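You operate a simulated robot arm through the tools that you are given. There is no shell and no other tool.

You run a simulated robot arm. Do the job below in one go: nothing can be reset, and whatever is moved stays where it is left.

## Task
Switch the mill off, then move its beaker to the black plate, brush up the dust, dial to rough.
Fine: spill no meal; use the purple brush and put it back where it stood. Set down upright: black beaker, purple brush. What is to be rubbed or washed off counts as gone when no trace of it is left.

It is judged by the outcome, as a careful person would: the job done as asked, and still so three seconds after it is handed in. It fails if anything else is knocked over, pushed out of place, dropped, spilled or broken.

## Robot
A 7-joint arm with a four-finger gripper, fixed in place. Base frame: the origin is at the foot of the arm, x ahead of it, y to its left, z up. Lengths are in m, angles in degrees, forces in N, time in s.
With the tool pointing down near the work surface it reaches from about 0.1 to 0.8 m from the base axis. Its first joint turns from -69.0 to 172.0 degrees. Payload 3.67 kg.
Tool frame: the origin (TCP) lies between the finger pads and is the grasp point; the fingertips stand 0.028 m ahead of it; z points along the fingers, y is the line along which they close. The gripper opens to 0.112 m. The gripper's body begins 0.073 m behind the TCP.
Orientation is that of the tool frame in the base frame, as a unit quaternion [w, x, y, z]. With the fingers straight down and closing along the base's y, the tool's x points along the base's -x, its y along +y and its z along -z.

## Interface
- The arm moves only by the tool step_arm. Its argument "targets" is a list of rows, each an object of numbers (a shift or turn left out is 0, a gripper value left out holds the last): "claw": the closure, from 0 (fully open) to 1 (shut); "dx", "dy", "dz": the shift along the tool's x, y, z in units of 250 mm (1.0 is 250 mm); "ax", "ay", "az": the turn, a rotation vector about the tool's x, y, z in units of 45 degrees (1.0 is 45 degrees). In form: [{"claw": .., "dx": .., "dy": .., "dz": .., "ax": .., "ay": .., "az": ..}, ...]. A call has 1 to 20 rows; each row is the pose to reach, as a shift and turn from the pose commanded when the call began, along the tool's axes at that moment. A call with a number of a shift or a turn outside -1 to 1 is refused whole. Each row takes 0.2 s and may step no farther than 0.05 m and 8.6 degrees from the row before; otherwise, or with a gripper value out of range, the whole call is refused. A pose out of reach is approached as far as the arm can. The call stops where the force on the tool passes 40 N (or 10 N more than at its start, if that is more) or the arm is blocked; 0.2 s more then pass. Each finger halts on what it meets, pressing with about 29 N; the grip force reading is that of the motor and also rises with nothing between the fingers. The clock runs only during rows and for 0.2 s after the last one: add rows that repeat a pose to give the fingers time. The reply holds the time, the measured pose of the TCP, the force on the tool along the base axes, the opening and the grip force, in the units named above and with some noise, with the torque about the TCP (base axes, N m) and any sound that the robot's microphone picked up.
- Cameras (640 x 400 px; columns grow to the right, rows downward): "scene" is fixed at [0.0489, 0.6503, 1.4505]; the picture's right is [-0.74, -0.68, 0.00], its down [-0.21, 0.23, -0.95] and it looks along [0.64, -0.70, -0.31] (base axes); focal length 376 px, centre (320, 200). "wrist" rides on the gripper at [0.06, -0.018, -0.104] in the tool frame; the picture's right is [0.29, 0.96, 0.00], its down [-0.80, 0.24, -0.55] and it looks along [-0.53, 0.16, 0.83] (tool axes); focal length 234 px, centre (320, 200). There is no depth. A picture from a camera that has moved, and an enlarged one, comes with that camera's place and axes in the base frame and with its lens.
- get_image(camera): a new picture of that camera. The clock stands still meanwhile.
- lift_body(by): slides the trunk up (or, below 0, down) by that many m; the arm rides with it, the base frame stays. It gives what a move gives, with no picture.
- enlarge(camera, box): a new picture of the part [left, top, right, bottom] of that camera's present view, enlarged. The clock stands still meanwhile.
- hand_in(): hands the job in; it is judged then, once.

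Nothing tells you positions but the pictures and the camera data. Unless the task says otherwise, let go and move clear before handing in.

The tools are called after "Emit:" by a JSON object that holds its "fn" and its "kwargs". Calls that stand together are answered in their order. step_arm: Moves the arm, as the interface text tells. Its arguments: {"type":"object","properties":{"targets":{"type":"array","items":{"type":"object","properties":{"claw":{"type":"number"},"dx":{"type":"number"},"dy":{"type":"number"},"dz":{"type":"number"},"ax":{"type":"number"},"ay":{"type":"number"},"az":{"type":"number"}}}}},"required":["targets"]} The other tools are called the same way: lift_body (by) slides the trunk up or down; get_image (camera) takes a picture; enlarge (camera, box) takes an enlarged picture of a part of a camera's view; hand_in () hands the job in.

At the start:

```text
time_s: 0.0
tool_pos: [0.6443, -0.2706, 1.1387]
tool_rot: [0.0, 0.001, 1.0, 0.0]
force: [-0.4, -0.1, -0.6]
torque: [-0.01, -0.04, 0.01]
width: 0.1122
finger_force: 0.0
trunk travel left (down, up): [-0.575, 0.265]
```

scene: 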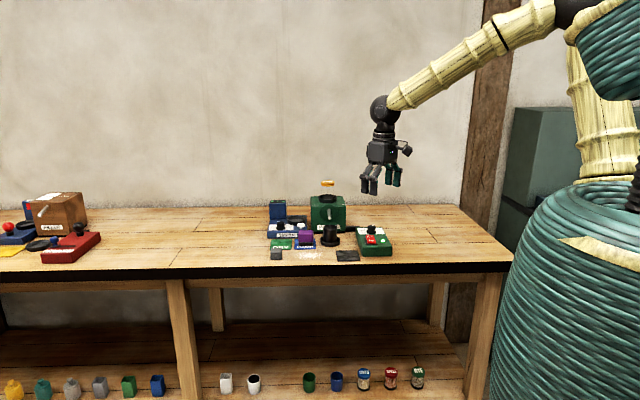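
wrist: 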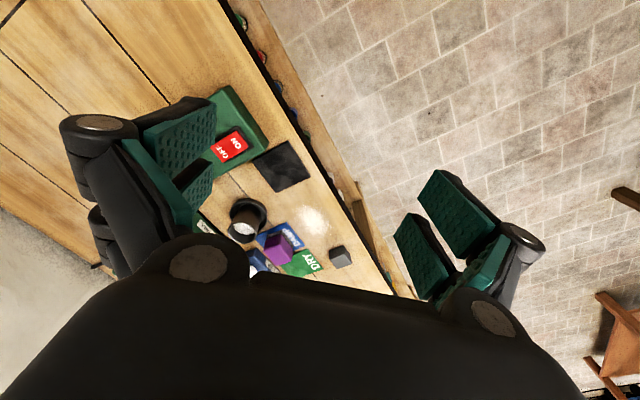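

I see a bench with a green mill, a switch box, a beaker under the mill, a black plate, dust and a purple brush on a mat. I will look closer before moving.

Emit:
{"fn": "enlarge", "kwargs": {"camera": "scene", "box": [255, 170, 415, 270]}}

Emit:
{"fn": "enlarge", "kwargs": {"camera": "wrist", "box": [160, 80, 400, 300]}}

Emit:
{"fn": "enlarge", "kwargs": {"camera": "scene", "box": [0, 170, 160, 270]}}

```text
4.00 times, centred on (335, 220) of scene
camera zoom: at [0.0489, 0.6503, 1.4505], right [-0.74, -0.68, 0.0], down [-0.21, 0.23, -0.95], along [0.64, -0.7, -0.31], focal length 1504 px, centre (260, 120)
```

zoom: 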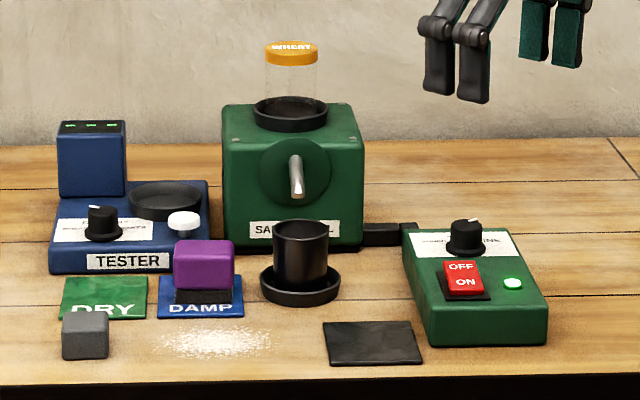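

```text
1.82 times, centred on (280, 190) of wrist
camera zoom: at [0.5865, -0.2883, 1.2429], right [-0.29, 0.96, 0.0], down [0.8, 0.24, 0.55], along [0.53, 0.16, -0.83], focal length 426 px, centre (393, 218)
```

zoom: 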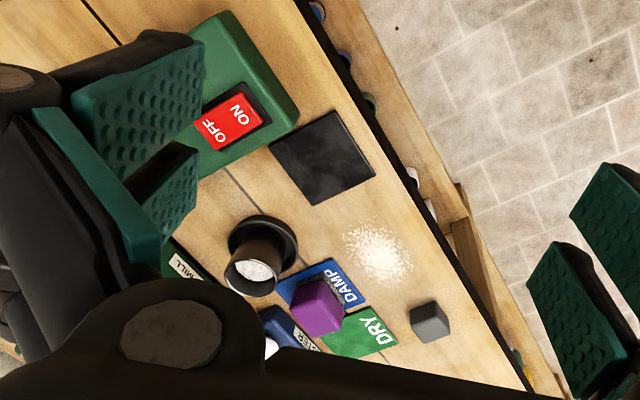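

```text
4.00 times, centred on (80, 220) of scene
camera zoom: at [0.0489, 0.6503, 1.4505], right [-0.74, -0.68, 0.0], down [-0.21, 0.23, -0.95], along [0.64, -0.7, -0.31], focal length 1504 px, centre (1280, 120)
```

zoom: 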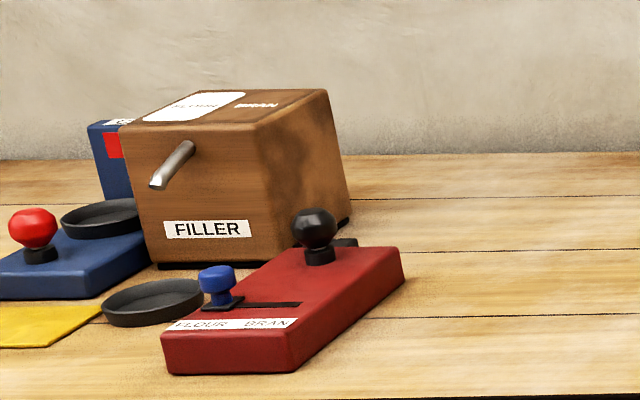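

I need to read the dial labels, so I'm zooming in further on the mill's control box and tester.

Emit:
{"fn": "enlarge", "kwargs": {"camera": "scene", "box": [350, 220, 398, 260]}}

Emit:
{"fn": "enlarge", "kwargs": {"camera": "scene", "box": [262, 210, 310, 245]}}

Emit:
{"fn": "enlarge", "kwargs": {"camera": "scene", "box": [268, 225, 348, 265]}}

```text
10.00 times, centred on (374, 240) of scene
camera zoom: at [0.0489, 0.6503, 1.4505], right [-0.74, -0.68, 0.0], down [-0.21, 0.23, -0.95], along [0.64, -0.7, -0.31], focal length 3760 px, centre (-220, -200)
```

zoom: 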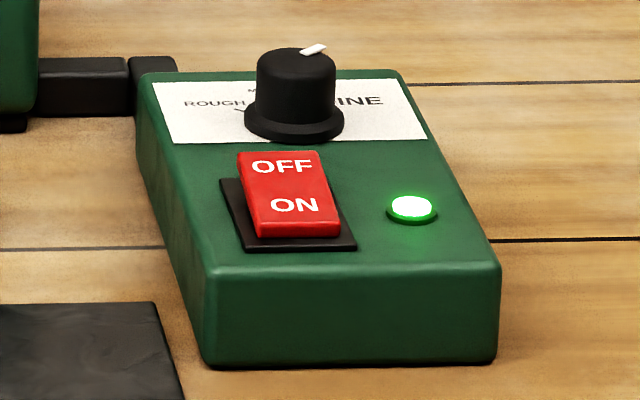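

```text
11.43 times, centred on (286, 228) of scene
camera zoom: at [0.0489, 0.6503, 1.4505], right [-0.74, -0.68, 0.0], down [-0.21, 0.23, -0.95], along [0.64, -0.7, -0.31], focal length 4297 px, centre (709, -114)
```

zoom: 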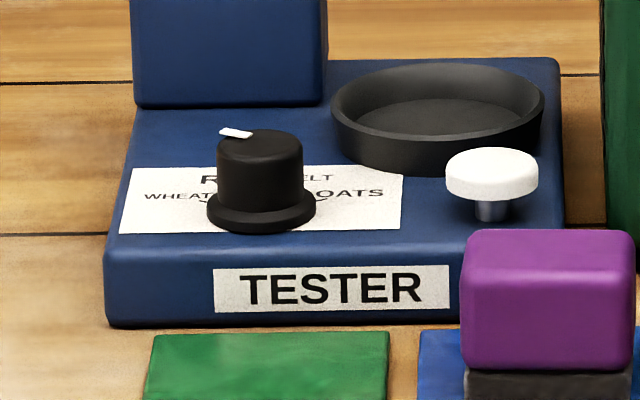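

```text
8.00 times, centred on (308, 245) of scene
camera zoom: at [0.0489, 0.6503, 1.4505], right [-0.74, -0.68, 0.0], down [-0.21, 0.23, -0.95], along [0.64, -0.7, -0.31], focal length 3008 px, centre (416, -160)
```

zoom: 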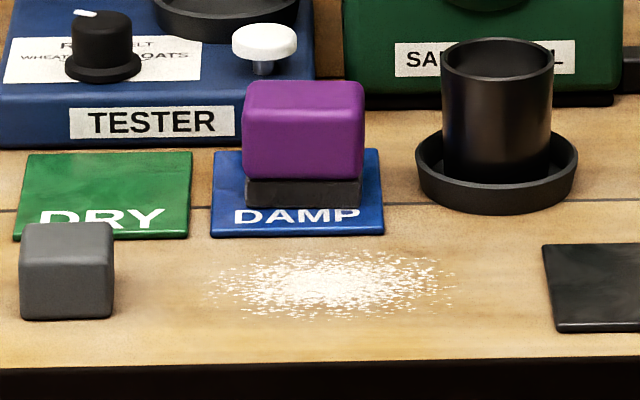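

The table edge runs at about 45° in the base frame, with its surface at z≈0.85. The work objects are about 0.85–0.97 m out. I first lower the trunk to gain reach and turn the gripper to line up with the table.

Emit:
{"fn": "step_arm", "kwargs": {"targets": [{"az": 0.16}, {"az": 0.32}, {"az": 0.48}, {"az": 0.64}, {"az": 0.8}, {"az": 0.955}, {"az": 0.955}]}}

Emit:
{"fn": "lift_body", "kwargs": {"by": -0.1}}

Emit:
{"fn": "get_image", "kwargs": {"camera": "scene"}}

Emit:
{"fn": "get_image", "kwargs": {"camera": "wrist"}}

```text
time_s: 1.6
tool_pos: [0.645, -0.2712, 1.1395]
tool_rot: [0.0, 0.367, 0.93, 0.0]
force: [0.1, -0.1, 0.0]
torque: [0.04, 0.0, 0.0]
width: 0.1118
finger_force: 0.1
trunk travel left (down, up): [-0.575, 0.265]
```

```text
time_s: 2.9
tool_pos: [0.6448, -0.2716, 1.0402]
tool_rot: [0.0, 0.367, 0.93, 0.0]
force: [-0.7, 1.2, -0.2]
torque: [0.02, 0.02, 0.0]
width: 0.112
finger_force: 0.0
trunk travel left (down, up): [-0.475, 0.365]
```

```text
taken
```

scene: 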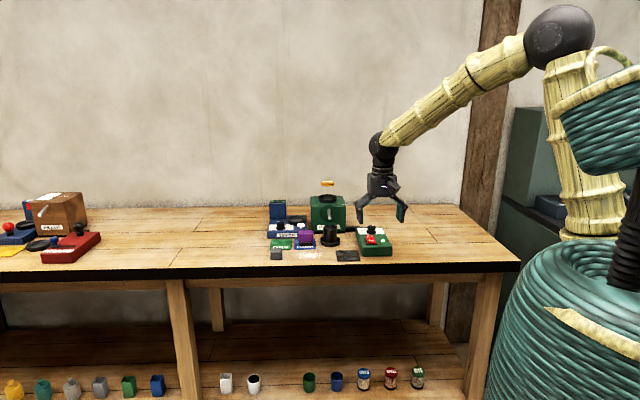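

```text
taken
camera wrist: at [0.5896, -0.2431, 1.1433], right [0.44, 0.9, 0.0], down [0.75, -0.37, 0.55], along [0.5, -0.24, -0.83], focal length 234 px, centre (320, 200)
```

wrist: 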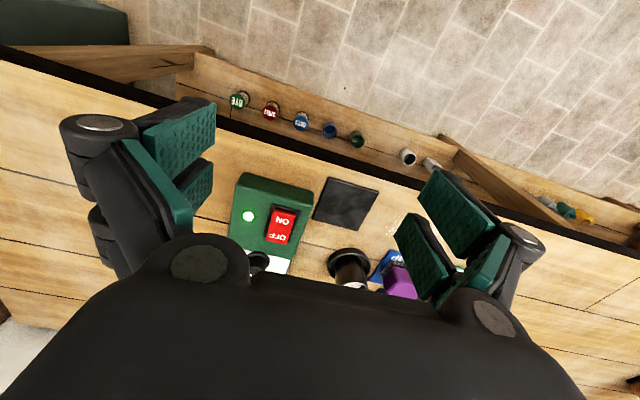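

The control box lies straight ahead along the tool's −x. I'll move out over it at this safe height and look down.

Emit:
{"fn": "step_arm", "kwargs": {"targets": [{"dx": -0.15}, {"dx": -0.3}, {"dx": -0.45}, {"dx": -0.45}]}}

Emit:
{"fn": "get_image", "kwargs": {"camera": "wrist"}}

Emit:
{"fn": "get_image", "kwargs": {"camera": "scene"}}

```text
time_s: 3.9
tool_pos: [0.7282, -0.3474, 1.0437]
tool_rot: [0.001, 0.367, 0.93, -0.001]
force: [-0.3, -0.5, -0.1]
torque: [-0.05, -0.02, 0.03]
width: 0.1121
finger_force: 0.2
trunk travel left (down, up): [-0.475, 0.365]
```

```text
taken
camera wrist: at [0.6723, -0.3193, 1.1458], right [0.44, 0.9, 0.0], down [0.75, -0.37, 0.55], along [0.5, -0.25, -0.83], focal length 234 px, centre (320, 200)
```

wrist: 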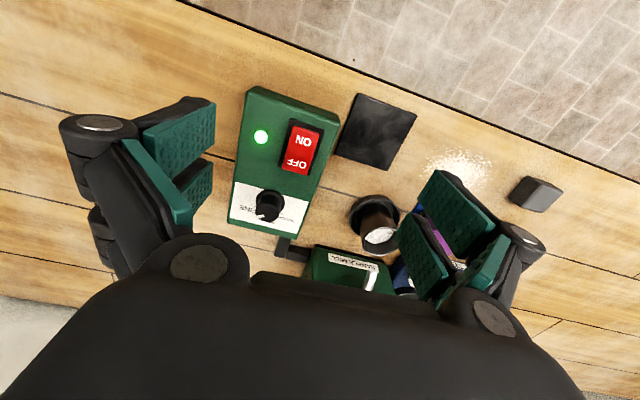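

```text
taken
```

scene: 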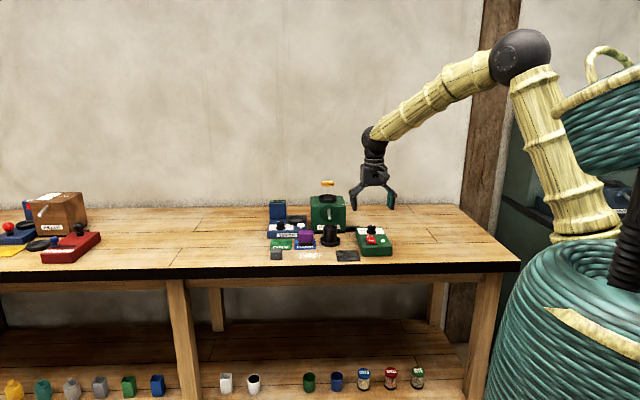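

The arm reaches this area with the tool pointing down. I place the rocker's OFF end at about (0.76, −0.39, 0.905). I'll close the fingers, hover above it and check with the wrist camera.

Emit:
{"fn": "step_arm", "kwargs": {"targets": [{"claw": 1, "dx": -0.1, "dy": -0.02, "dz": 0.05, "az": 0.043}, {"claw": 1, "dx": -0.2, "dy": -0.038, "dz": 0.12, "az": 0.043}, {"dx": -0.219, "dy": -0.038, "dz": 0.24, "az": 0.043}, {"dx": -0.219, "dy": -0.038, "dz": 0.3, "az": 0.043}, {"dx": -0.219, "dy": -0.038, "dz": 0.3, "az": 0.043}]}}

Emit:
{"fn": "get_image", "kwargs": {"camera": "wrist"}}

Emit:
{"fn": "enlarge", "kwargs": {"camera": "scene", "box": [295, 180, 423, 260]}}

```text
time_s: 5.1
tool_pos: [0.7619, -0.391, 0.9653]
tool_rot: [0.0, 0.383, 0.924, 0.0]
force: [0.9, 0.8, -0.2]
torque: [0.03, -0.01, -0.04]
width: 0.0001
finger_force: 28.9
trunk travel left (down, up): [-0.475, 0.365]
```

```text
taken
camera wrist: at [0.7075, -0.3622, 1.0693], right [0.47, 0.88, 0.0], down [0.73, -0.39, 0.55], along [0.49, -0.26, -0.83], focal length 234 px, centre (320, 200)
```

wrist: 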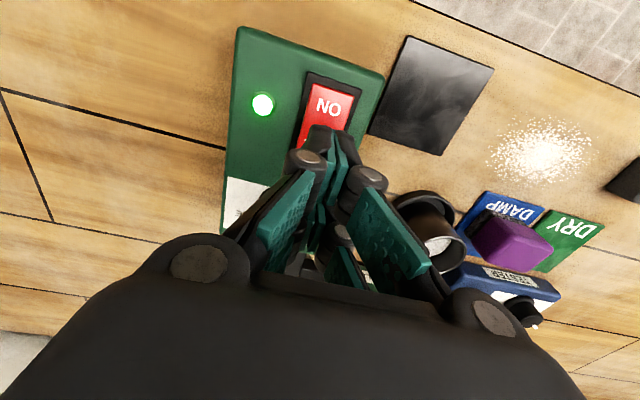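

```text
5.00 times, centred on (359, 220) of scene
camera zoom: at [0.0489, 0.6503, 1.4505], right [-0.74, -0.68, 0.0], down [-0.21, 0.23, -0.95], along [0.64, -0.7, -0.31], focal length 1880 px, centre (125, 100)
```

zoom: 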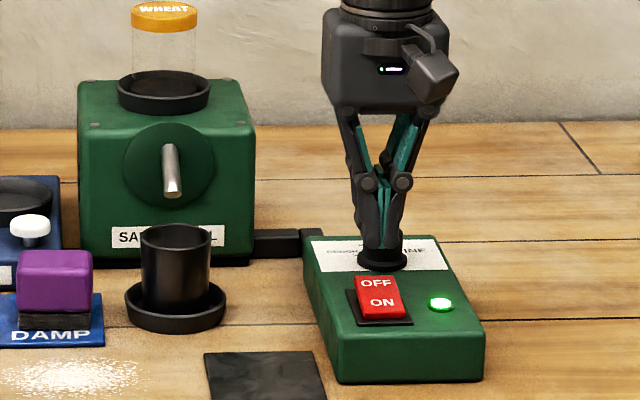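

Emit:
{"fn": "enlarge", "kwargs": {"camera": "scene", "box": [350, 215, 398, 245]}}

Emit:
{"fn": "enlarge", "kwargs": {"camera": "wrist", "box": [250, 60, 410, 160]}}

```text
13.33 times, centred on (374, 230) of scene
camera zoom: at [0.0489, 0.6503, 1.4505], right [-0.74, -0.68, 0.0], down [-0.21, 0.23, -0.95], along [0.64, -0.7, -0.31], focal length 5013 px, centre (-400, -200)
```

zoom: 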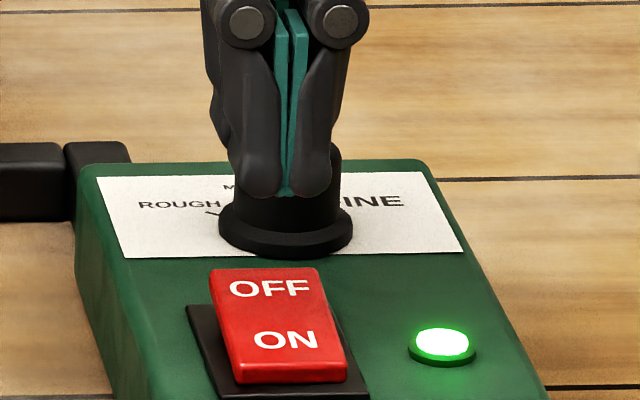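

```text
4.00 times, centred on (330, 110) of wrist
camera zoom: at [0.7075, -0.3622, 1.0693], right [0.47, 0.88, 0.0], down [0.73, -0.39, 0.55], along [0.49, -0.26, -0.83], focal length 937 px, centre (280, 560)
```

zoom: 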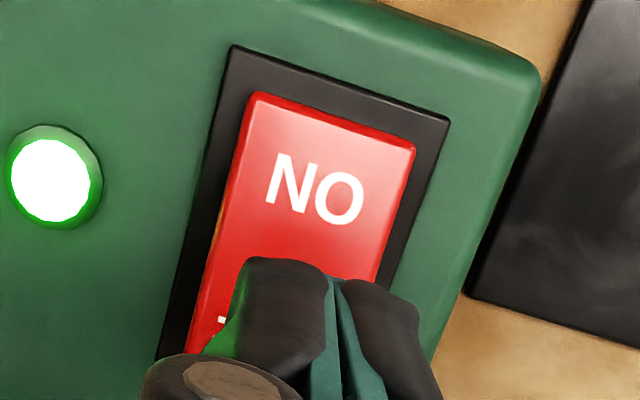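

Two views put OFF at about (0.762, −0.392, 0.897), right below the closed fingertips. I press down in small steps; the force stop limits the push.

Emit:
{"fn": "step_arm", "kwargs": {"targets": [{"dx": -0.016, "dz": 0.04}, {"dx": -0.016, "dz": 0.08}, {"dx": -0.016, "dz": 0.1}, {"dx": -0.016, "dz": 0.115}, {"dx": -0.016, "dz": 0.13}, {"dx": -0.016, "dz": 0.14}, {"dx": -0.016, "dz": 0.15}, {"dx": -0.016, "dz": 0.16}]}}

Emit:
{"fn": "enlarge", "kwargs": {"camera": "scene", "box": [340, 205, 404, 245]}}

Emit:
{"fn": "get_image", "kwargs": {"camera": "wrist"}}

```text
time_s: 6.9
tool_pos: [0.7631, -0.3949, 0.928]
tool_rot: [0.001, 0.382, 0.924, 0.0]
force: [3.7, -4.0, 23.9]
torque: [0.11, 0.19, 0.04]
width: 0.0061
finger_force: 35.5
trunk travel left (down, up): [-0.475, 0.365]
```

```text
10.00 times, centred on (372, 225) of scene
camera zoom: at [0.0489, 0.6503, 1.4505], right [-0.74, -0.68, 0.0], down [-0.21, 0.23, -0.95], along [0.64, -0.7, -0.31], focal length 3760 px, centre (-200, -50)
```

zoom: 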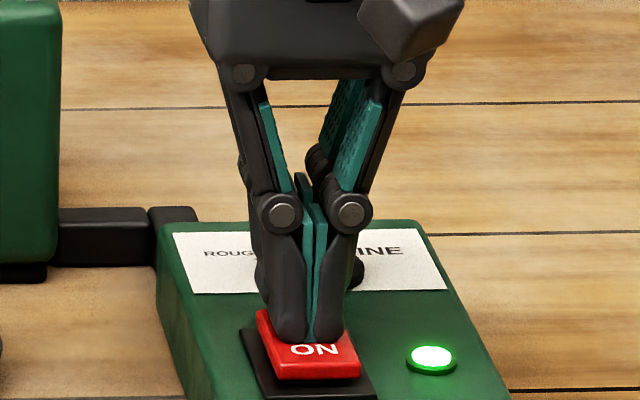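

```text
taken
camera wrist: at [0.709, -0.3654, 1.031], right [0.47, 0.88, 0.0], down [0.73, -0.39, 0.56], along [0.49, -0.26, -0.83], focal length 234 px, centre (320, 200)
```

wrist: 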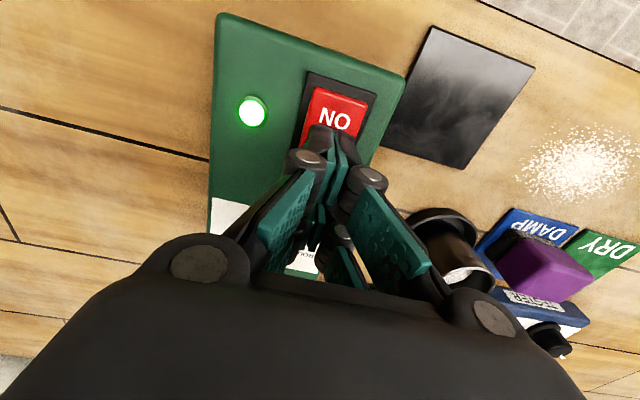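

The tip landed near the rocker's pivot and it has not flipped. I'll lift slightly, go about 11 mm further toward the OFF end and press again.

Emit:
{"fn": "step_arm", "kwargs": {"targets": [{"dz": -0.06}, {"dz": -0.08, "dx": -0.02}, {"dz": -0.08, "dx": -0.042}, {"dz": -0.04, "dx": -0.042}, {"dz": -0.02, "dx": -0.042}, {"dz": 0.0, "dx": -0.042}, {"dz": 0.01, "dx": -0.042}, {"dz": 0.02, "dx": -0.042}, {"dz": 0.03, "dx": -0.042}, {"dz": 0.04, "dx": -0.042}]}}

Emit:
{"fn": "enlarge", "kwargs": {"camera": "scene", "box": [340, 205, 404, 245]}}

```text
time_s: 8.7
tool_pos: [0.7721, -0.4022, 0.928]
tool_rot: [0.006, 0.383, 0.924, 0.0]
force: [-2.9, 0.3, 18.0]
torque: [0.34, 0.39, 0.03]
width: 0.0061
finger_force: 36.0
trunk travel left (down, up): [-0.475, 0.365]
stopped in row 8: the force on the tool passed its limit at 43 N (the readings are from after the stop); the commanded pose is now the measured one
```

```text
10.00 times, centred on (372, 225) of scene
camera zoom: at [0.0489, 0.6503, 1.4505], right [-0.74, -0.68, 0.0], down [-0.21, 0.23, -0.95], along [0.64, -0.7, -0.31], focal length 3760 px, centre (-200, -50)
```

zoom: 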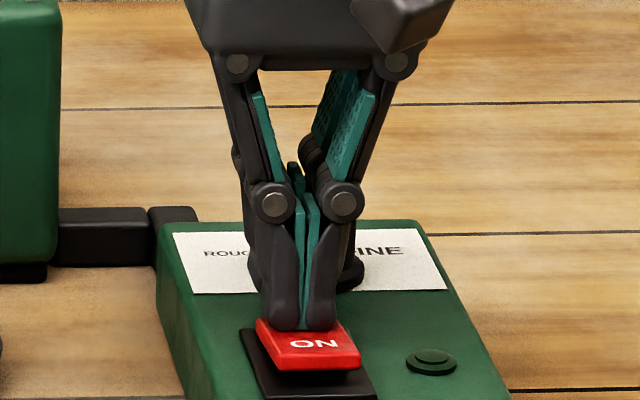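

The lamp has gone out, so the mill is off. I'll rise and verify, then view the scene from above.

Emit:
{"fn": "step_arm", "kwargs": {"targets": [{"dz": -0.08}, {"dz": -0.2}, {"dz": -0.36}, {"dz": -0.5}, {"dz": -0.5}]}}

Emit:
{"fn": "enlarge", "kwargs": {"camera": "scene", "box": [295, 180, 423, 260]}}

Emit:
{"fn": "get_image", "kwargs": {"camera": "wrist"}}

```text
time_s: 9.9
tool_pos: [0.7698, -0.4049, 1.0479]
tool_rot: [0.002, 0.382, 0.924, 0.0]
force: [-0.5, 0.8, 0.6]
torque: [-0.03, 0.0, 0.0]
width: 0.0
finger_force: 35.5
trunk travel left (down, up): [-0.475, 0.365]
```

```text
5.00 times, centred on (359, 220) of scene
camera zoom: at [0.0489, 0.6503, 1.4505], right [-0.74, -0.68, 0.0], down [-0.21, 0.23, -0.95], along [0.64, -0.7, -0.31], focal length 1880 px, centre (125, 100)
```

zoom: 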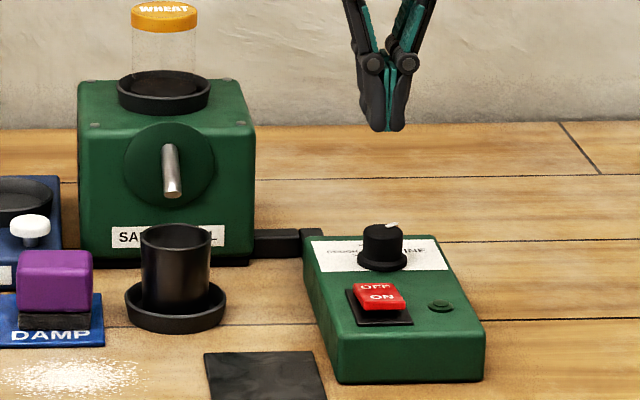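

```text
taken
camera wrist: at [0.7154, -0.3751, 1.1508], right [0.47, 0.88, 0.0], down [0.73, -0.39, 0.56], along [0.49, -0.26, -0.83], focal length 234 px, centre (320, 200)
```

wrist: 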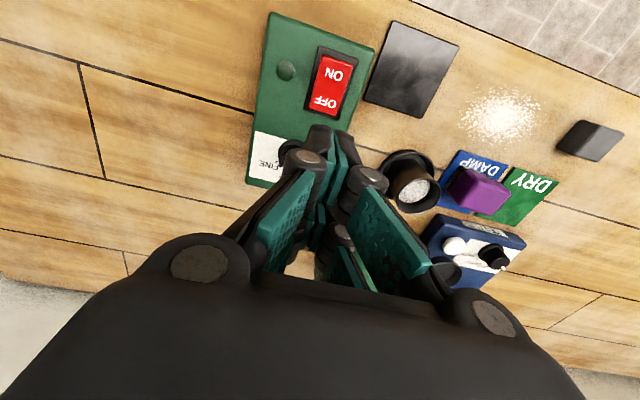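

The mill is off and the rocker has flipped. Next is the beaker, so I'll open the fingers part way and move in front of it to measure the beaker, tray and spout.

Emit:
{"fn": "step_arm", "kwargs": {"targets": [{"claw": 0.3, "dx": 0.14, "dy": 0.12}, {"claw": 0.3, "dx": 0.28, "dy": 0.25}, {"claw": 0.3, "dx": 0.28, "dy": 0.41}, {"claw": 0.3, "dx": 0.28, "dy": 0.568}, {"claw": 0.3, "dx": 0.28, "dy": 0.568}]}}

Emit:
{"fn": "get_image", "kwargs": {"camera": "wrist"}}

Emit:
{"fn": "enlarge", "kwargs": {"camera": "wrist", "box": [240, 60, 400, 260]}}

```text
time_s: 11.1
tool_pos: [0.8243, -0.2508, 1.0524]
tool_rot: [0.003, 0.383, 0.924, 0.0]
force: [0.6, -0.9, 0.2]
torque: [0.01, 0.01, 0.04]
width: 0.078
finger_force: 0.1
trunk travel left (down, up): [-0.475, 0.365]
```

```text
taken
camera wrist: at [0.7696, -0.2214, 1.155], right [0.47, 0.88, 0.0], down [0.73, -0.39, 0.56], along [0.49, -0.26, -0.83], focal length 234 px, centre (320, 200)
```

wrist: 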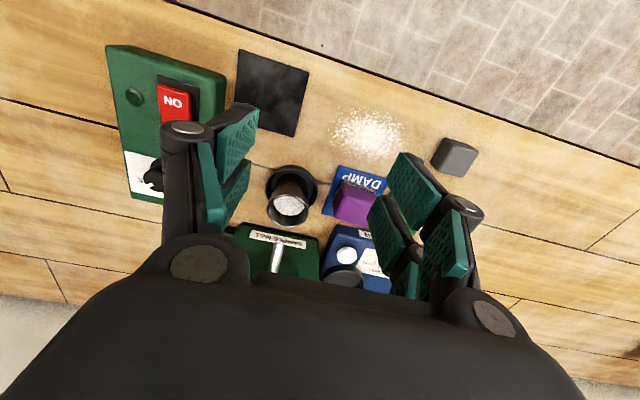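

```text
2.00 times, centred on (320, 160) of wrist
camera zoom: at [0.7696, -0.2214, 1.155], right [0.47, 0.88, 0.0], down [0.73, -0.39, 0.56], along [0.49, -0.26, -0.83], focal length 468 px, centre (320, 280)
```

zoom: 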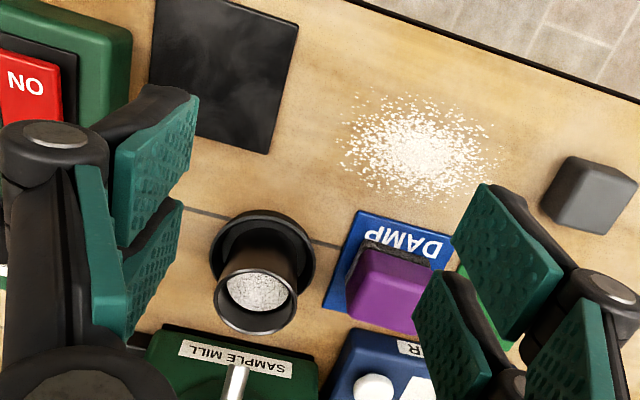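

The beaker stands at about (0.900, −0.338) with its rim at z≈0.914 and Ø≈0.053. The spout sits just above and behind it, so I'll come in from the front with the tool tilted 45°. First I go to a pre-grasp pose.

Emit:
{"fn": "step_arm", "kwargs": {"targets": [{"claw": 0.38, "ay": -0.16, "dx": 0.0, "dy": -0.01}, {"ay": -0.33, "dx": -0.05, "dy": -0.034, "dz": 0.05}, {"ay": -0.5, "dx": -0.1, "dy": -0.034, "dz": 0.12}, {"ay": -0.67, "dx": -0.15, "dy": -0.034, "dz": 0.2}, {"ay": -0.84, "dx": -0.196, "dy": -0.034, "dz": 0.28}, {"ay": -1.0, "dx": -0.196, "dy": -0.034, "dz": 0.36}, {"ay": -1.0, "dx": -0.196, "dy": -0.034, "dz": 0.36}]}}

Emit:
{"fn": "get_image", "kwargs": {"camera": "wrist"}}

Emit:
{"fn": "enlarge", "kwargs": {"camera": "scene", "box": [255, 170, 415, 270]}}

```text
time_s: 12.9
tool_pos: [0.8447, -0.3455, 0.95]
tool_rot: [0.332, 0.403, 0.845, -0.114]
force: [0.4, -0.6, -0.1]
torque: [0.01, 0.0, 0.01]
width: 0.0693
finger_force: 0.0
trunk travel left (down, up): [-0.475, 0.365]
stopped in row 7: the arm was blocked; the commanded pose is now the measured one
```

```text
taken
camera wrist: at [0.7556, -0.2721, 0.9871], right [0.59, 0.8, -0.12], down [0.28, -0.07, 0.96], along [0.75, -0.6, -0.27], focal length 234 px, centre (320, 200)
```

wrist: 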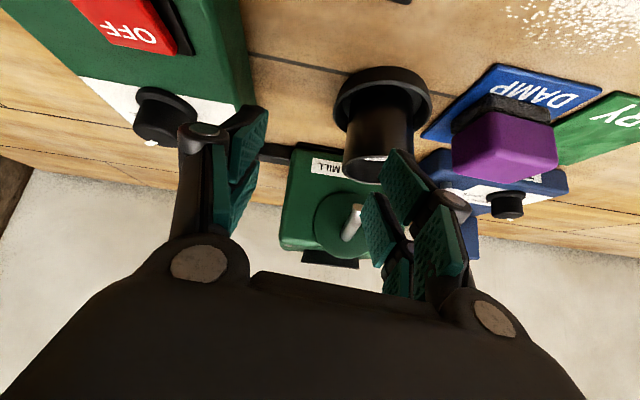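

```text
4.00 times, centred on (335, 220) of scene
camera zoom: at [0.0489, 0.6503, 1.4505], right [-0.74, -0.68, 0.0], down [-0.21, 0.23, -0.95], along [0.64, -0.7, -0.31], focal length 1504 px, centre (260, 120)
```

zoom: 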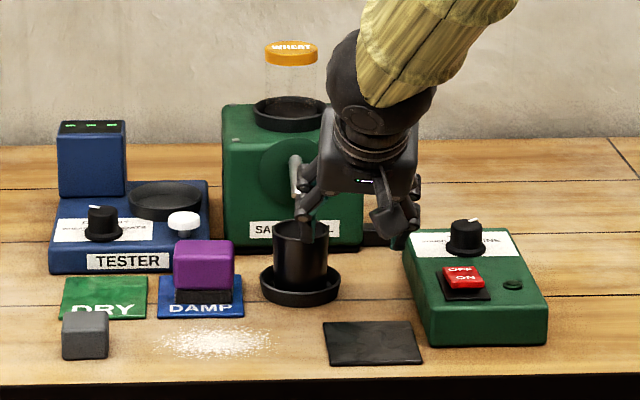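

The arm ran into a wrist singularity, with the forearm in line with the hand, and nothing was touched. I'll back up and straighten the tool. Then I'll lower the trunk so the forearm lies flatter and the wrist has room to tilt.

Emit:
{"fn": "step_arm", "kwargs": {"targets": [{"dx": -0.08, "dy": 0.01, "dz": -0.1}, {"dx": -0.16, "dy": 0.02, "dz": -0.2}, {"dx": -0.18, "dy": 0.06, "dz": -0.34, "ax": 0.009, "ay": 0.15, "az": -0.02}, {"dx": -0.19, "dy": 0.1, "dz": -0.48, "ax": 0.019, "ay": 0.3, "az": -0.042}, {"dx": -0.2, "dy": 0.14, "dz": -0.6, "ax": 0.028, "ay": 0.46, "az": -0.063}, {"dx": -0.21, "dy": 0.18, "dz": -0.7, "ax": 0.038, "ay": 0.61, "az": -0.085}, {"dx": -0.22, "dy": 0.2, "dz": -0.8, "ax": 0.048, "ay": 0.76, "az": -0.106}, {"dx": -0.2276, "dy": 0.218, "dz": -0.842, "ax": 0.057, "ay": 0.914, "az": -0.127}, {"dx": -0.2276, "dy": 0.218, "dz": -0.842, "ax": 0.057, "ay": 0.914, "az": -0.127}]}}

Emit:
{"fn": "enlarge", "kwargs": {"camera": "scene", "box": [255, 170, 415, 270]}}

```text
time_s: 14.9
tool_pos: [0.8136, -0.2428, 1.1515]
tool_rot: [0.0, 0.381, 0.925, 0.0]
force: [0.4, 0.9, 0.5]
torque: [-0.02, -0.05, -0.01]
width: 0.0694
finger_force: 0.2
trunk travel left (down, up): [-0.475, 0.365]
```

```text
4.00 times, centred on (335, 220) of scene
camera zoom: at [0.0489, 0.6503, 1.4505], right [-0.74, -0.68, 0.0], down [-0.21, 0.23, -0.95], along [0.64, -0.7, -0.31], focal length 1504 px, centre (260, 120)
```

zoom: 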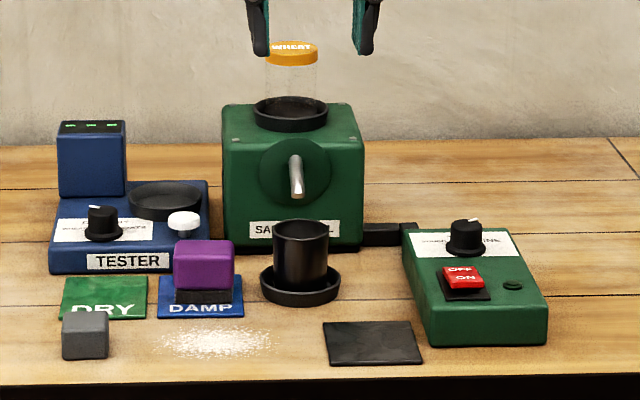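

Everything is undisturbed. I'll raise the hand, then lower the trunk.

Emit:
{"fn": "step_arm", "kwargs": {"targets": [{"dx": 0.05, "dz": -0.19}, {"dx": 0.1, "dz": -0.38}, {"dx": 0.1, "dz": -0.57}, {"dx": 0.1, "dz": -0.72}, {"dx": 0.1, "dz": -0.72}]}}

Emit:
{"fn": "lift_body", "kwargs": {"by": -0.28}}

Emit:
{"fn": "get_image", "kwargs": {"camera": "scene"}}

```text
time_s: 16.1
tool_pos: [0.7947, -0.2261, 1.3324]
tool_rot: [0.0, 0.381, 0.925, -0.001]
force: [0.4, 0.2, 0.0]
torque: [-0.04, 0.01, -0.01]
width: 0.0696
finger_force: 0.0
trunk travel left (down, up): [-0.475, 0.365]
```

```text
time_s: 18.9
tool_pos: [0.7939, -0.2256, 1.0517]
tool_rot: [0.001, 0.381, 0.925, -0.001]
force: [0.6, -0.4, 0.2]
torque: [0.03, 0.0, -0.02]
width: 0.0694
finger_force: 0.1
trunk travel left (down, up): [-0.195, 0.645]
```

```text
taken
```

scene: 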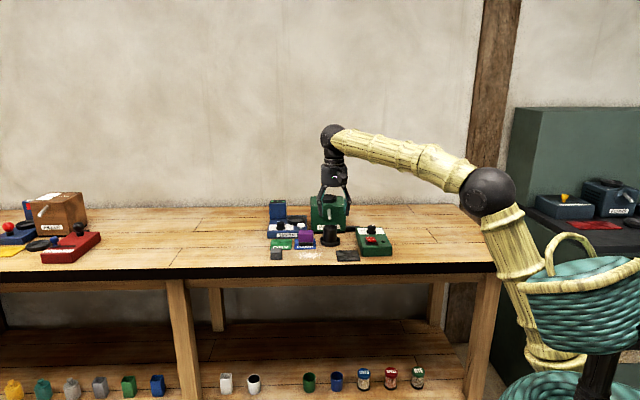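

The forearm is now flatter. I'll tilt the tool to 45° again and go to the pre-grasp pose in front of the beaker.

Emit:
{"fn": "step_arm", "kwargs": {"targets": [{"claw": 0.38, "ay": -0.16}, {"ay": -0.33, "dx": -0.06}, {"ay": -0.5, "dx": -0.12, "dy": -0.01, "dz": 0.05}, {"ay": -0.67, "dx": -0.2, "dy": -0.02, "dz": 0.13}, {"ay": -0.84, "dx": -0.28, "dy": -0.02, "dz": 0.22}, {"ay": -1.0, "dx": -0.34, "dy": -0.02, "dz": 0.3}, {"ay": -1.0, "dx": -0.352, "dy": -0.02, "dz": 0.36}, {"ay": -1.0, "dx": -0.352, "dy": -0.02, "dz": 0.36}]}}

Emit:
{"fn": "get_image", "kwargs": {"camera": "wrist"}}

Emit:
{"fn": "enlarge", "kwargs": {"camera": "scene", "box": [255, 170, 415, 270]}}

```text
time_s: 20.9
tool_pos: [0.8477, -0.3248, 0.9695]
tool_rot: [0.346, 0.376, 0.852, -0.116]
force: [-0.7, -0.6, 0.8]
torque: [0.03, 0.0, 0.0]
width: 0.0693
finger_force: 0.1
trunk travel left (down, up): [-0.195, 0.645]
stopped in row 8: the arm was blocked; the commanded pose is now the measured one
```

```text
taken
camera wrist: at [0.7547, -0.2566, 1.0021], right [0.55, 0.82, -0.13], down [0.27, -0.03, 0.96], along [0.79, -0.57, -0.24], focal length 234 px, centre (320, 200)
```

wrist: 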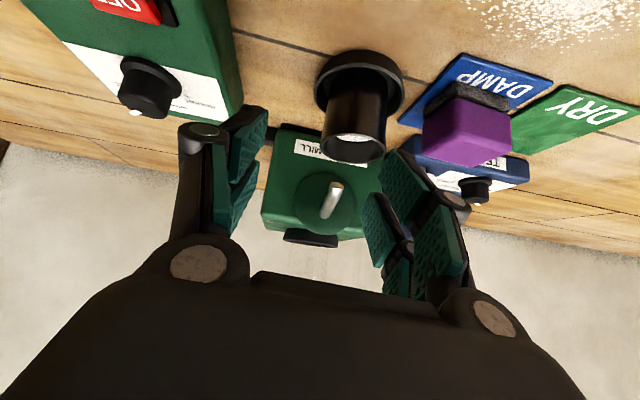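

```text
4.00 times, centred on (335, 220) of scene
camera zoom: at [0.0489, 0.6503, 1.4505], right [-0.74, -0.68, 0.0], down [-0.21, 0.23, -0.95], along [0.64, -0.7, -0.31], focal length 1504 px, centre (260, 120)
```

zoom: 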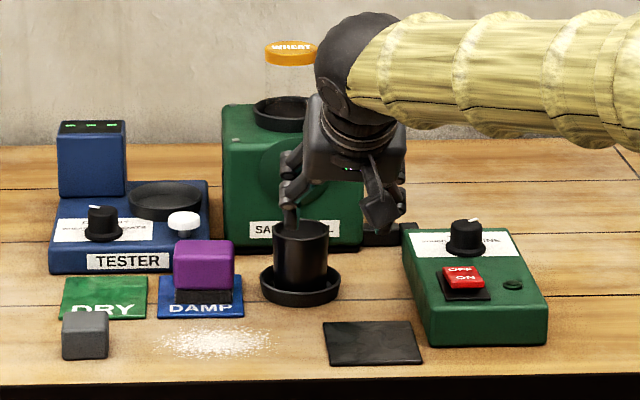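

The arm was blocked again, most likely by a joint limit from aiming the tilt 25° off the arm's own direction. I'll back off slightly and turn the tool so it points radially from the base (azimuth −20°) at 45° down.

Emit:
{"fn": "step_arm", "kwargs": {"targets": [{"dz": -0.15}, {"dx": 0.03, "dz": -0.2, "ax": -0.09, "ay": -0.008, "az": -0.12}, {"dx": 0.052, "dy": -0.012, "dz": -0.2, "ax": -0.174, "ay": -0.016, "az": -0.237}, {"dx": 0.052, "dy": -0.012, "dz": -0.15, "ax": -0.26, "ay": -0.025, "az": -0.356}, {"dx": 0.052, "dy": -0.012, "dz": -0.1, "ax": -0.348, "ay": -0.033, "az": -0.475}, {"dx": 0.052, "dy": -0.012, "dz": -0.1, "ax": -0.348, "ay": -0.033, "az": -0.475}]}}

Emit:
{"fn": "get_image", "kwargs": {"camera": "wrist"}}

Emit:
{"fn": "get_image", "kwargs": {"camera": "scene"}}

```text
time_s: 22.4
tool_pos: [0.8259, -0.3056, 0.9783]
tool_rot: [0.378, 0.157, 0.91, -0.069]
force: [0.3, -0.6, -0.3]
torque: [0.0, -0.02, 0.05]
width: 0.0694
finger_force: 0.1
trunk travel left (down, up): [-0.195, 0.645]
```

```text
taken
camera wrist: at [0.7114, -0.283, 1.0074], right [0.13, 0.97, -0.21], down [0.24, 0.17, 0.96], along [0.96, -0.18, -0.21], focal length 234 px, centre (320, 200)
```

wrist: 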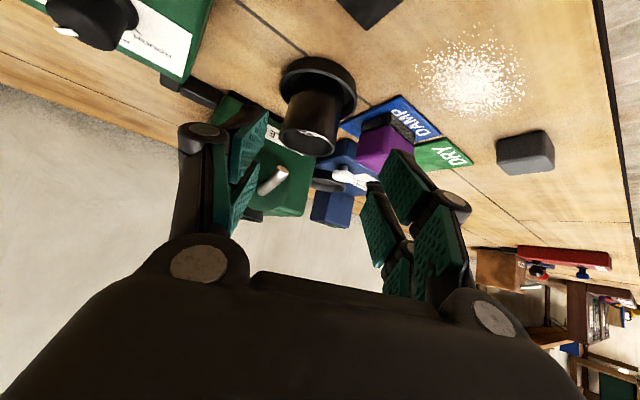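

```text
taken
```

scene: 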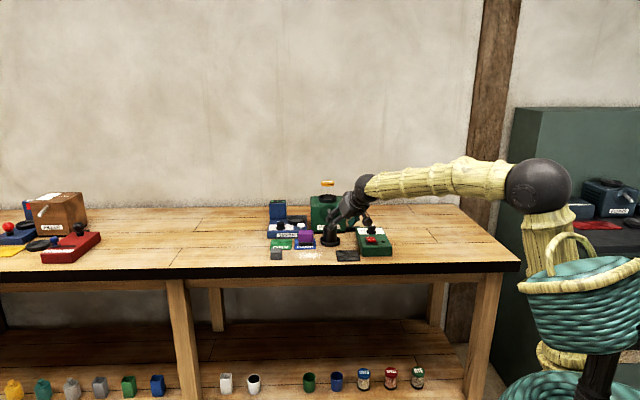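

That orientation works. Before advancing along the tool axis, I'm checking the beaker's alignment closely.

Emit:
{"fn": "enlarge", "kwargs": {"camera": "wrist", "box": [240, 40, 400, 140]}}

Emit:
{"fn": "enlarge", "kwargs": {"camera": "wrist", "box": [220, 100, 460, 250]}}

Emit:
{"fn": "enlarge", "kwargs": {"camera": "scene", "box": [280, 190, 376, 250]}}

```text
4.00 times, centred on (320, 90) of wrist
camera zoom: at [0.7114, -0.283, 1.0074], right [0.13, 0.97, -0.21], down [0.24, 0.17, 0.96], along [0.96, -0.18, -0.21], focal length 937 px, centre (320, 640)
```

zoom: 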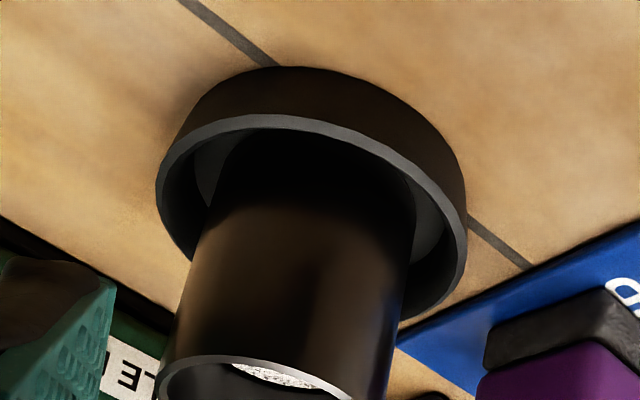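

```text
2.67 times, centred on (340, 175) of wrist
camera zoom: at [0.7114, -0.283, 1.0074], right [0.13, 0.97, -0.21], down [0.24, 0.17, 0.96], along [0.96, -0.18, -0.21], focal length 624 px, centre (267, 267)
```

zoom: 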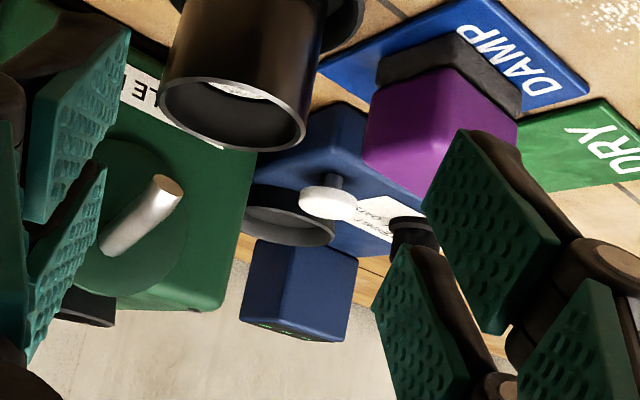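

```text
6.67 times, centred on (328, 220) of scene
camera zoom: at [0.0489, 0.6503, 1.4505], right [-0.74, -0.68, 0.0], down [-0.21, 0.23, -0.95], along [0.64, -0.7, -0.31], focal length 2507 px, centre (267, 67)
```

zoom: 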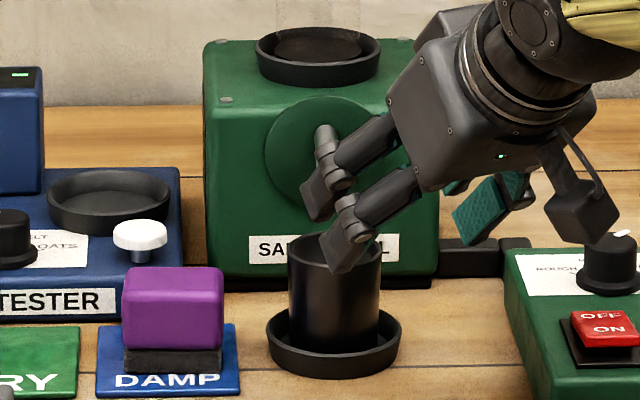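

The beaker is centred and the spout tip is behind its rim, so the way in is clear. I advance along the tool axis with the fingers about 0.067 m open and check before closing.

Emit:
{"fn": "step_arm", "kwargs": {"targets": [{"claw": 0.4, "dx": -0.016, "dy": -0.02, "dz": 0.12}, {"claw": 0.4, "dx": -0.016, "dy": -0.02, "dz": 0.22}, {"dx": -0.016, "dy": -0.02, "dz": 0.31}, {"dx": -0.016, "dy": -0.02, "dz": 0.38}, {"dx": -0.016, "dy": -0.02, "dz": 0.437}, {"dx": -0.016, "dy": -0.02, "dz": 0.437}]}}

Emit:
{"fn": "get_image", "kwargs": {"camera": "wrist"}}

Emit:
{"fn": "enlarge", "kwargs": {"camera": "scene", "box": [280, 190, 376, 250]}}

```text
time_s: 23.8
tool_pos: [0.9022, -0.3392, 0.9037]
tool_rot: [0.379, 0.158, 0.909, -0.069]
force: [-1.2, -0.2, 0.0]
torque: [0.06, 0.0, -0.03]
width: 0.0672
finger_force: 0.1
trunk travel left (down, up): [-0.195, 0.645]
```

```text
taken
camera wrist: at [0.7882, -0.3162, 0.9343], right [0.13, 0.97, -0.21], down [0.24, 0.17, 0.96], along [0.96, -0.18, -0.21], focal length 234 px, centre (320, 200)
```

wrist: 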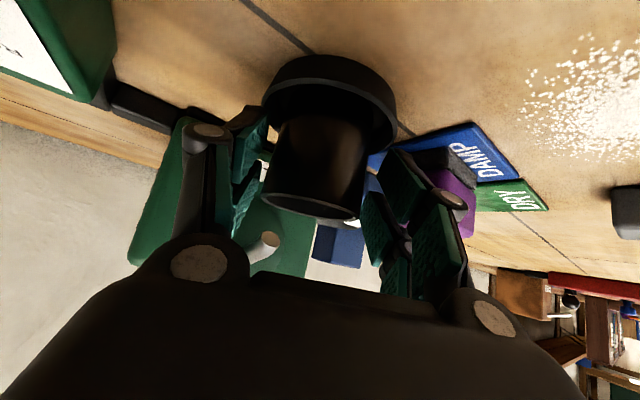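

```text
6.67 times, centred on (328, 220) of scene
camera zoom: at [0.0489, 0.6503, 1.4505], right [-0.74, -0.68, 0.0], down [-0.21, 0.23, -0.95], along [0.64, -0.7, -0.31], focal length 2507 px, centre (267, 67)
```

zoom: 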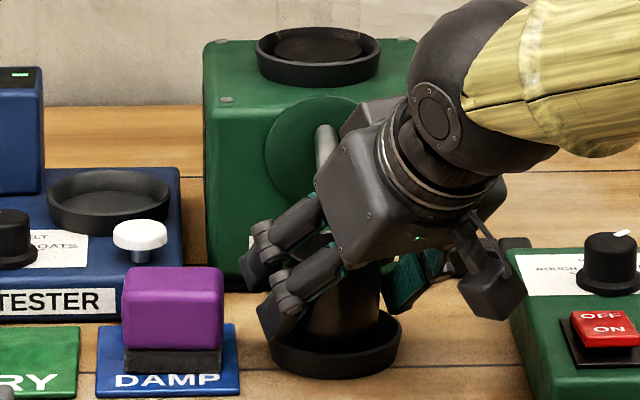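

The beaker is between the pads and clear of its neighbours. Closing now.

Emit:
{"fn": "step_arm", "kwargs": {"targets": [{"claw": 0.5}, {"claw": 1}, {"claw": 1}, {"claw": 1}]}}

Emit:
{"fn": "get_image", "kwargs": {"camera": "wrist"}}

```text
time_s: 24.8
tool_pos: [0.9013, -0.3382, 0.9059]
tool_rot: [0.379, 0.157, 0.909, -0.068]
force: [0.1, -0.8, 1.2]
torque: [-0.07, -0.05, 0.03]
width: 0.0483
finger_force: 28.9
trunk travel left (down, up): [-0.195, 0.645]
```

```text
taken
camera wrist: at [0.7879, -0.3161, 0.9345], right [0.13, 0.97, -0.21], down [0.24, 0.17, 0.96], along [0.96, -0.18, -0.21], focal length 234 px, centre (320, 200)
```

wrist: 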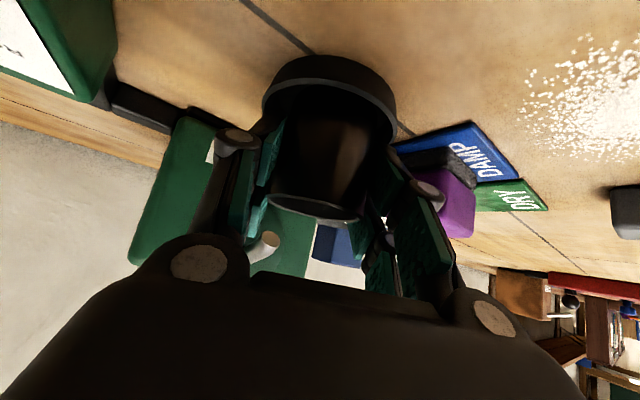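

It is gripped at 0.048 m. I lift gently straight up out of the tray and check that the tray stays behind.

Emit:
{"fn": "step_arm", "kwargs": {"targets": [{"dx": -0.014, "dz": -0.014}, {"dx": -0.034, "dz": -0.034}, {"dx": -0.057, "dz": -0.056}, {"dx": -0.077, "dz": -0.076}, {"dx": -0.091, "dz": -0.09}, {"dx": -0.091, "dz": -0.09}]}}

Emit:
{"fn": "get_image", "kwargs": {"camera": "wrist"}}

Emit:
{"fn": "enlarge", "kwargs": {"camera": "scene", "box": [280, 190, 376, 250]}}

```text
time_s: 26.1
tool_pos: [0.9019, -0.3378, 0.9349]
tool_rot: [0.379, 0.157, 0.91, -0.068]
force: [-0.3, 0.2, -1.1]
torque: [0.01, 0.05, 0.03]
width: 0.0485
finger_force: 29.1
trunk travel left (down, up): [-0.195, 0.645]
```

```text
taken
camera wrist: at [0.7871, -0.3155, 0.9655], right [0.13, 0.97, -0.21], down [0.24, 0.17, 0.96], along [0.96, -0.18, -0.21], focal length 234 px, centre (320, 200)
```

wrist: 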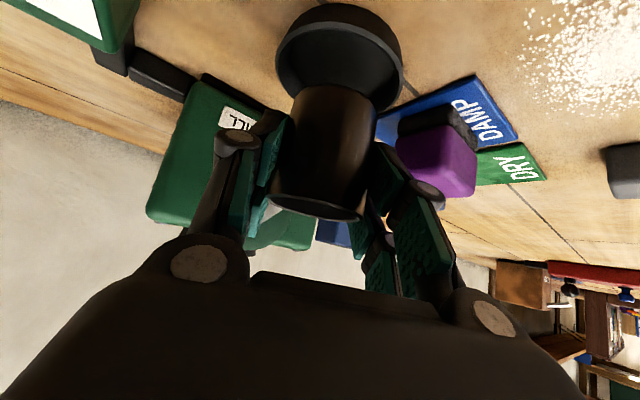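

```text
6.67 times, centred on (328, 220) of scene
camera zoom: at [0.0489, 0.6503, 1.4505], right [-0.74, -0.68, 0.0], down [-0.21, 0.23, -0.95], along [0.64, -0.7, -0.31], focal length 2507 px, centre (267, 67)
```

zoom: 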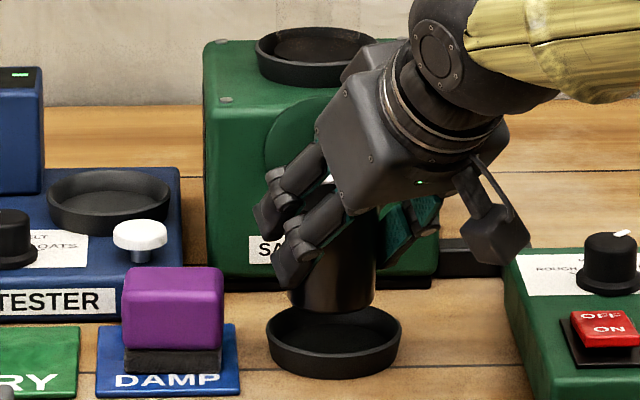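

The beaker is free and level, and the tray stayed put. I carry it slowly back toward the black plate at this height.

Emit:
{"fn": "step_arm", "kwargs": {"targets": [{"dx": 0.02, "dy": 0.001, "dz": -0.02}, {"dx": 0.06, "dy": 0.004, "dz": -0.06}, {"dx": 0.11, "dy": 0.007, "dz": -0.11}, {"dx": 0.165, "dy": 0.01, "dz": -0.166}, {"dx": 0.22, "dy": 0.014, "dz": -0.221}, {"dx": 0.27, "dy": 0.017, "dz": -0.271}, {"dx": 0.31, "dy": 0.019, "dz": -0.311}, {"dx": 0.332, "dy": 0.021, "dz": -0.334}, {"dx": 0.338, "dy": 0.021, "dz": -0.34}, {"dx": 0.338, "dy": 0.021, "dz": -0.34}]}}

Emit:
{"fn": "get_image", "kwargs": {"camera": "wrist"}}

Emit:
{"fn": "enlarge", "kwargs": {"camera": "scene", "box": [295, 200, 407, 270]}}

```text
time_s: 28.4
tool_pos: [0.7893, -0.2937, 0.9354]
tool_rot: [0.38, 0.157, 0.909, -0.067]
force: [0.1, 0.1, -2.3]
torque: [0.02, 0.02, -0.04]
width: 0.0483
finger_force: 29.3
trunk travel left (down, up): [-0.195, 0.645]
```

```text
taken
camera wrist: at [0.6757, -0.2709, 0.9655], right [0.13, 0.97, -0.21], down [0.24, 0.17, 0.96], along [0.96, -0.18, -0.21], focal length 234 px, centre (320, 200)
```

wrist: 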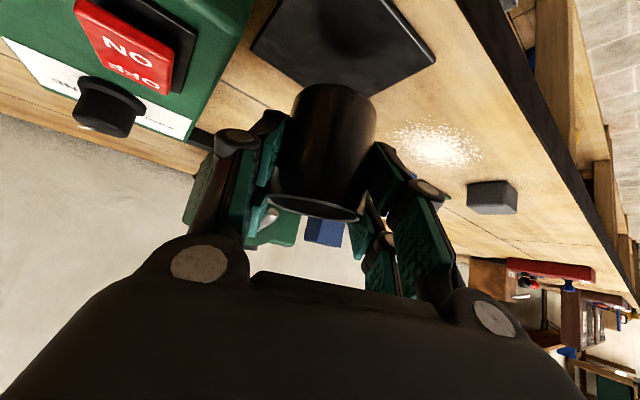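

```text
5.71 times, centred on (351, 235) of scene
camera zoom: at [0.0489, 0.6503, 1.4505], right [-0.74, -0.68, 0.0], down [-0.21, 0.23, -0.95], along [0.64, -0.7, -0.31], focal length 2149 px, centre (143, 0)
```

zoom: 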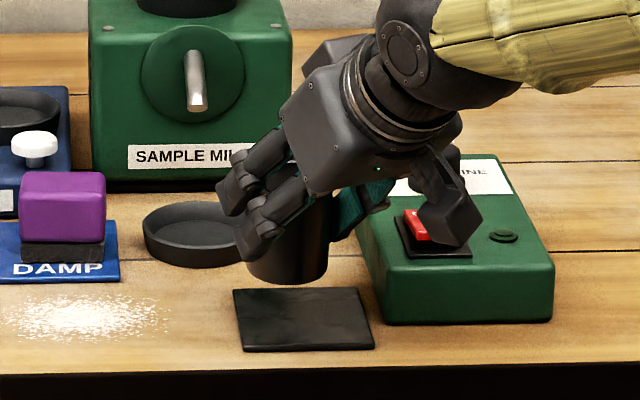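

The beaker hovers over the plate, slightly to the left of centre. I shift it 4 mm and lower it most of the way, then ease down.

Emit:
{"fn": "step_arm", "kwargs": {"targets": [{"dx": 0.015, "dy": -0.008, "dz": 0.006}, {"dx": 0.035, "dy": -0.014, "dz": 0.026}, {"dx": 0.055, "dy": -0.014, "dz": 0.046}, {"dx": 0.073, "dy": -0.014, "dz": 0.064}, {"dx": 0.082, "dy": -0.014, "dz": 0.073}, {"dx": 0.082, "dy": -0.014, "dz": 0.073}]}}

Emit:
{"fn": "enlarge", "kwargs": {"camera": "scene", "box": [295, 200, 407, 270]}}

Emit:
{"fn": "get_image", "kwargs": {"camera": "wrist"}}

```text
time_s: 29.8
tool_pos: [0.7884, -0.2958, 0.9087]
tool_rot: [0.379, 0.157, 0.909, -0.068]
force: [-0.1, -0.5, -1.7]
torque: [0.01, 0.02, 0.0]
width: 0.0483
finger_force: 29.0
trunk travel left (down, up): [-0.195, 0.645]
```

```text
5.71 times, centred on (351, 235) of scene
camera zoom: at [0.0489, 0.6503, 1.4505], right [-0.74, -0.68, 0.0], down [-0.21, 0.23, -0.95], along [0.64, -0.7, -0.31], focal length 2149 px, centre (143, 0)
```

zoom: 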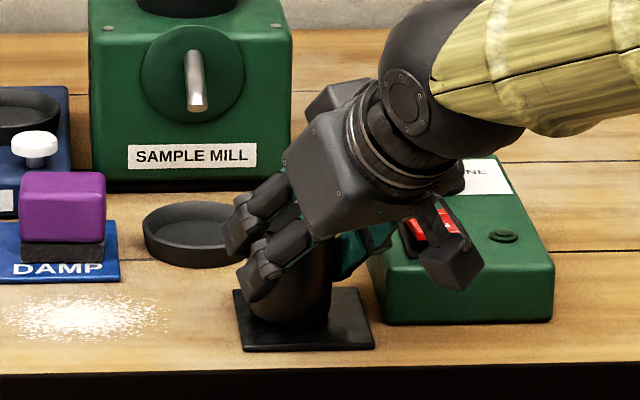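

```text
taken
camera wrist: at [0.6746, -0.2733, 0.9383], right [0.13, 0.97, -0.21], down [0.24, 0.17, 0.96], along [0.96, -0.18, -0.21], focal length 234 px, centre (320, 200)
```

wrist: 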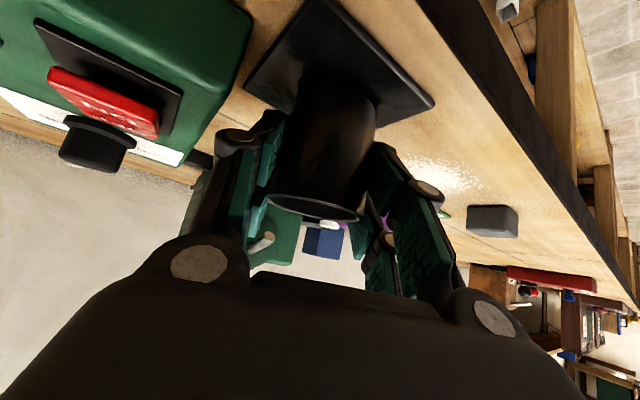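

Emit:
{"fn": "step_arm", "kwargs": {"targets": [{"dx": 0.003, "dz": 0.003}, {"dx": 0.006, "dz": 0.006}, {"dx": 0.006, "dz": 0.006}]}}

Emit:
{"fn": "step_arm", "kwargs": {"targets": [{"dx": 0.003, "dz": 0.003}, {"dx": 0.006, "dz": 0.006}, {"dx": 0.006, "dz": 0.006}]}}

Emit:
{"fn": "enlarge", "kwargs": {"camera": "scene", "box": [325, 225, 373, 265]}}

```text
time_s: 30.6
tool_pos: [0.7869, -0.2967, 0.906]
tool_rot: [0.379, 0.158, 0.909, -0.068]
force: [0.3, 0.0, -2.1]
torque: [0.0, 0.01, 0.04]
width: 0.0482
finger_force: 28.7
trunk travel left (down, up): [-0.195, 0.645]
```

```text
time_s: 31.4
tool_pos: [0.7871, -0.2965, 0.9043]
tool_rot: [0.38, 0.157, 0.909, -0.068]
force: [5.7, -1.1, 12.3]
torque: [0.02, -0.13, -0.04]
width: 0.0482
finger_force: 29.0
trunk travel left (down, up): [-0.195, 0.645]
```

```text
10.00 times, centred on (349, 245) of scene
camera zoom: at [0.0489, 0.6503, 1.4505], right [-0.74, -0.68, 0.0], down [-0.21, 0.23, -0.95], along [0.64, -0.7, -0.31], focal length 3760 px, centre (30, -250)
```

zoom: 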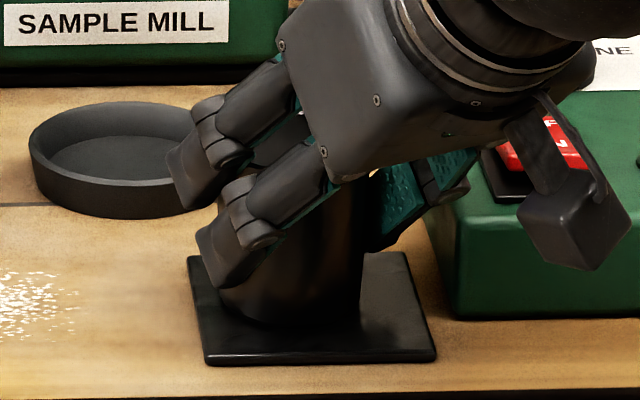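

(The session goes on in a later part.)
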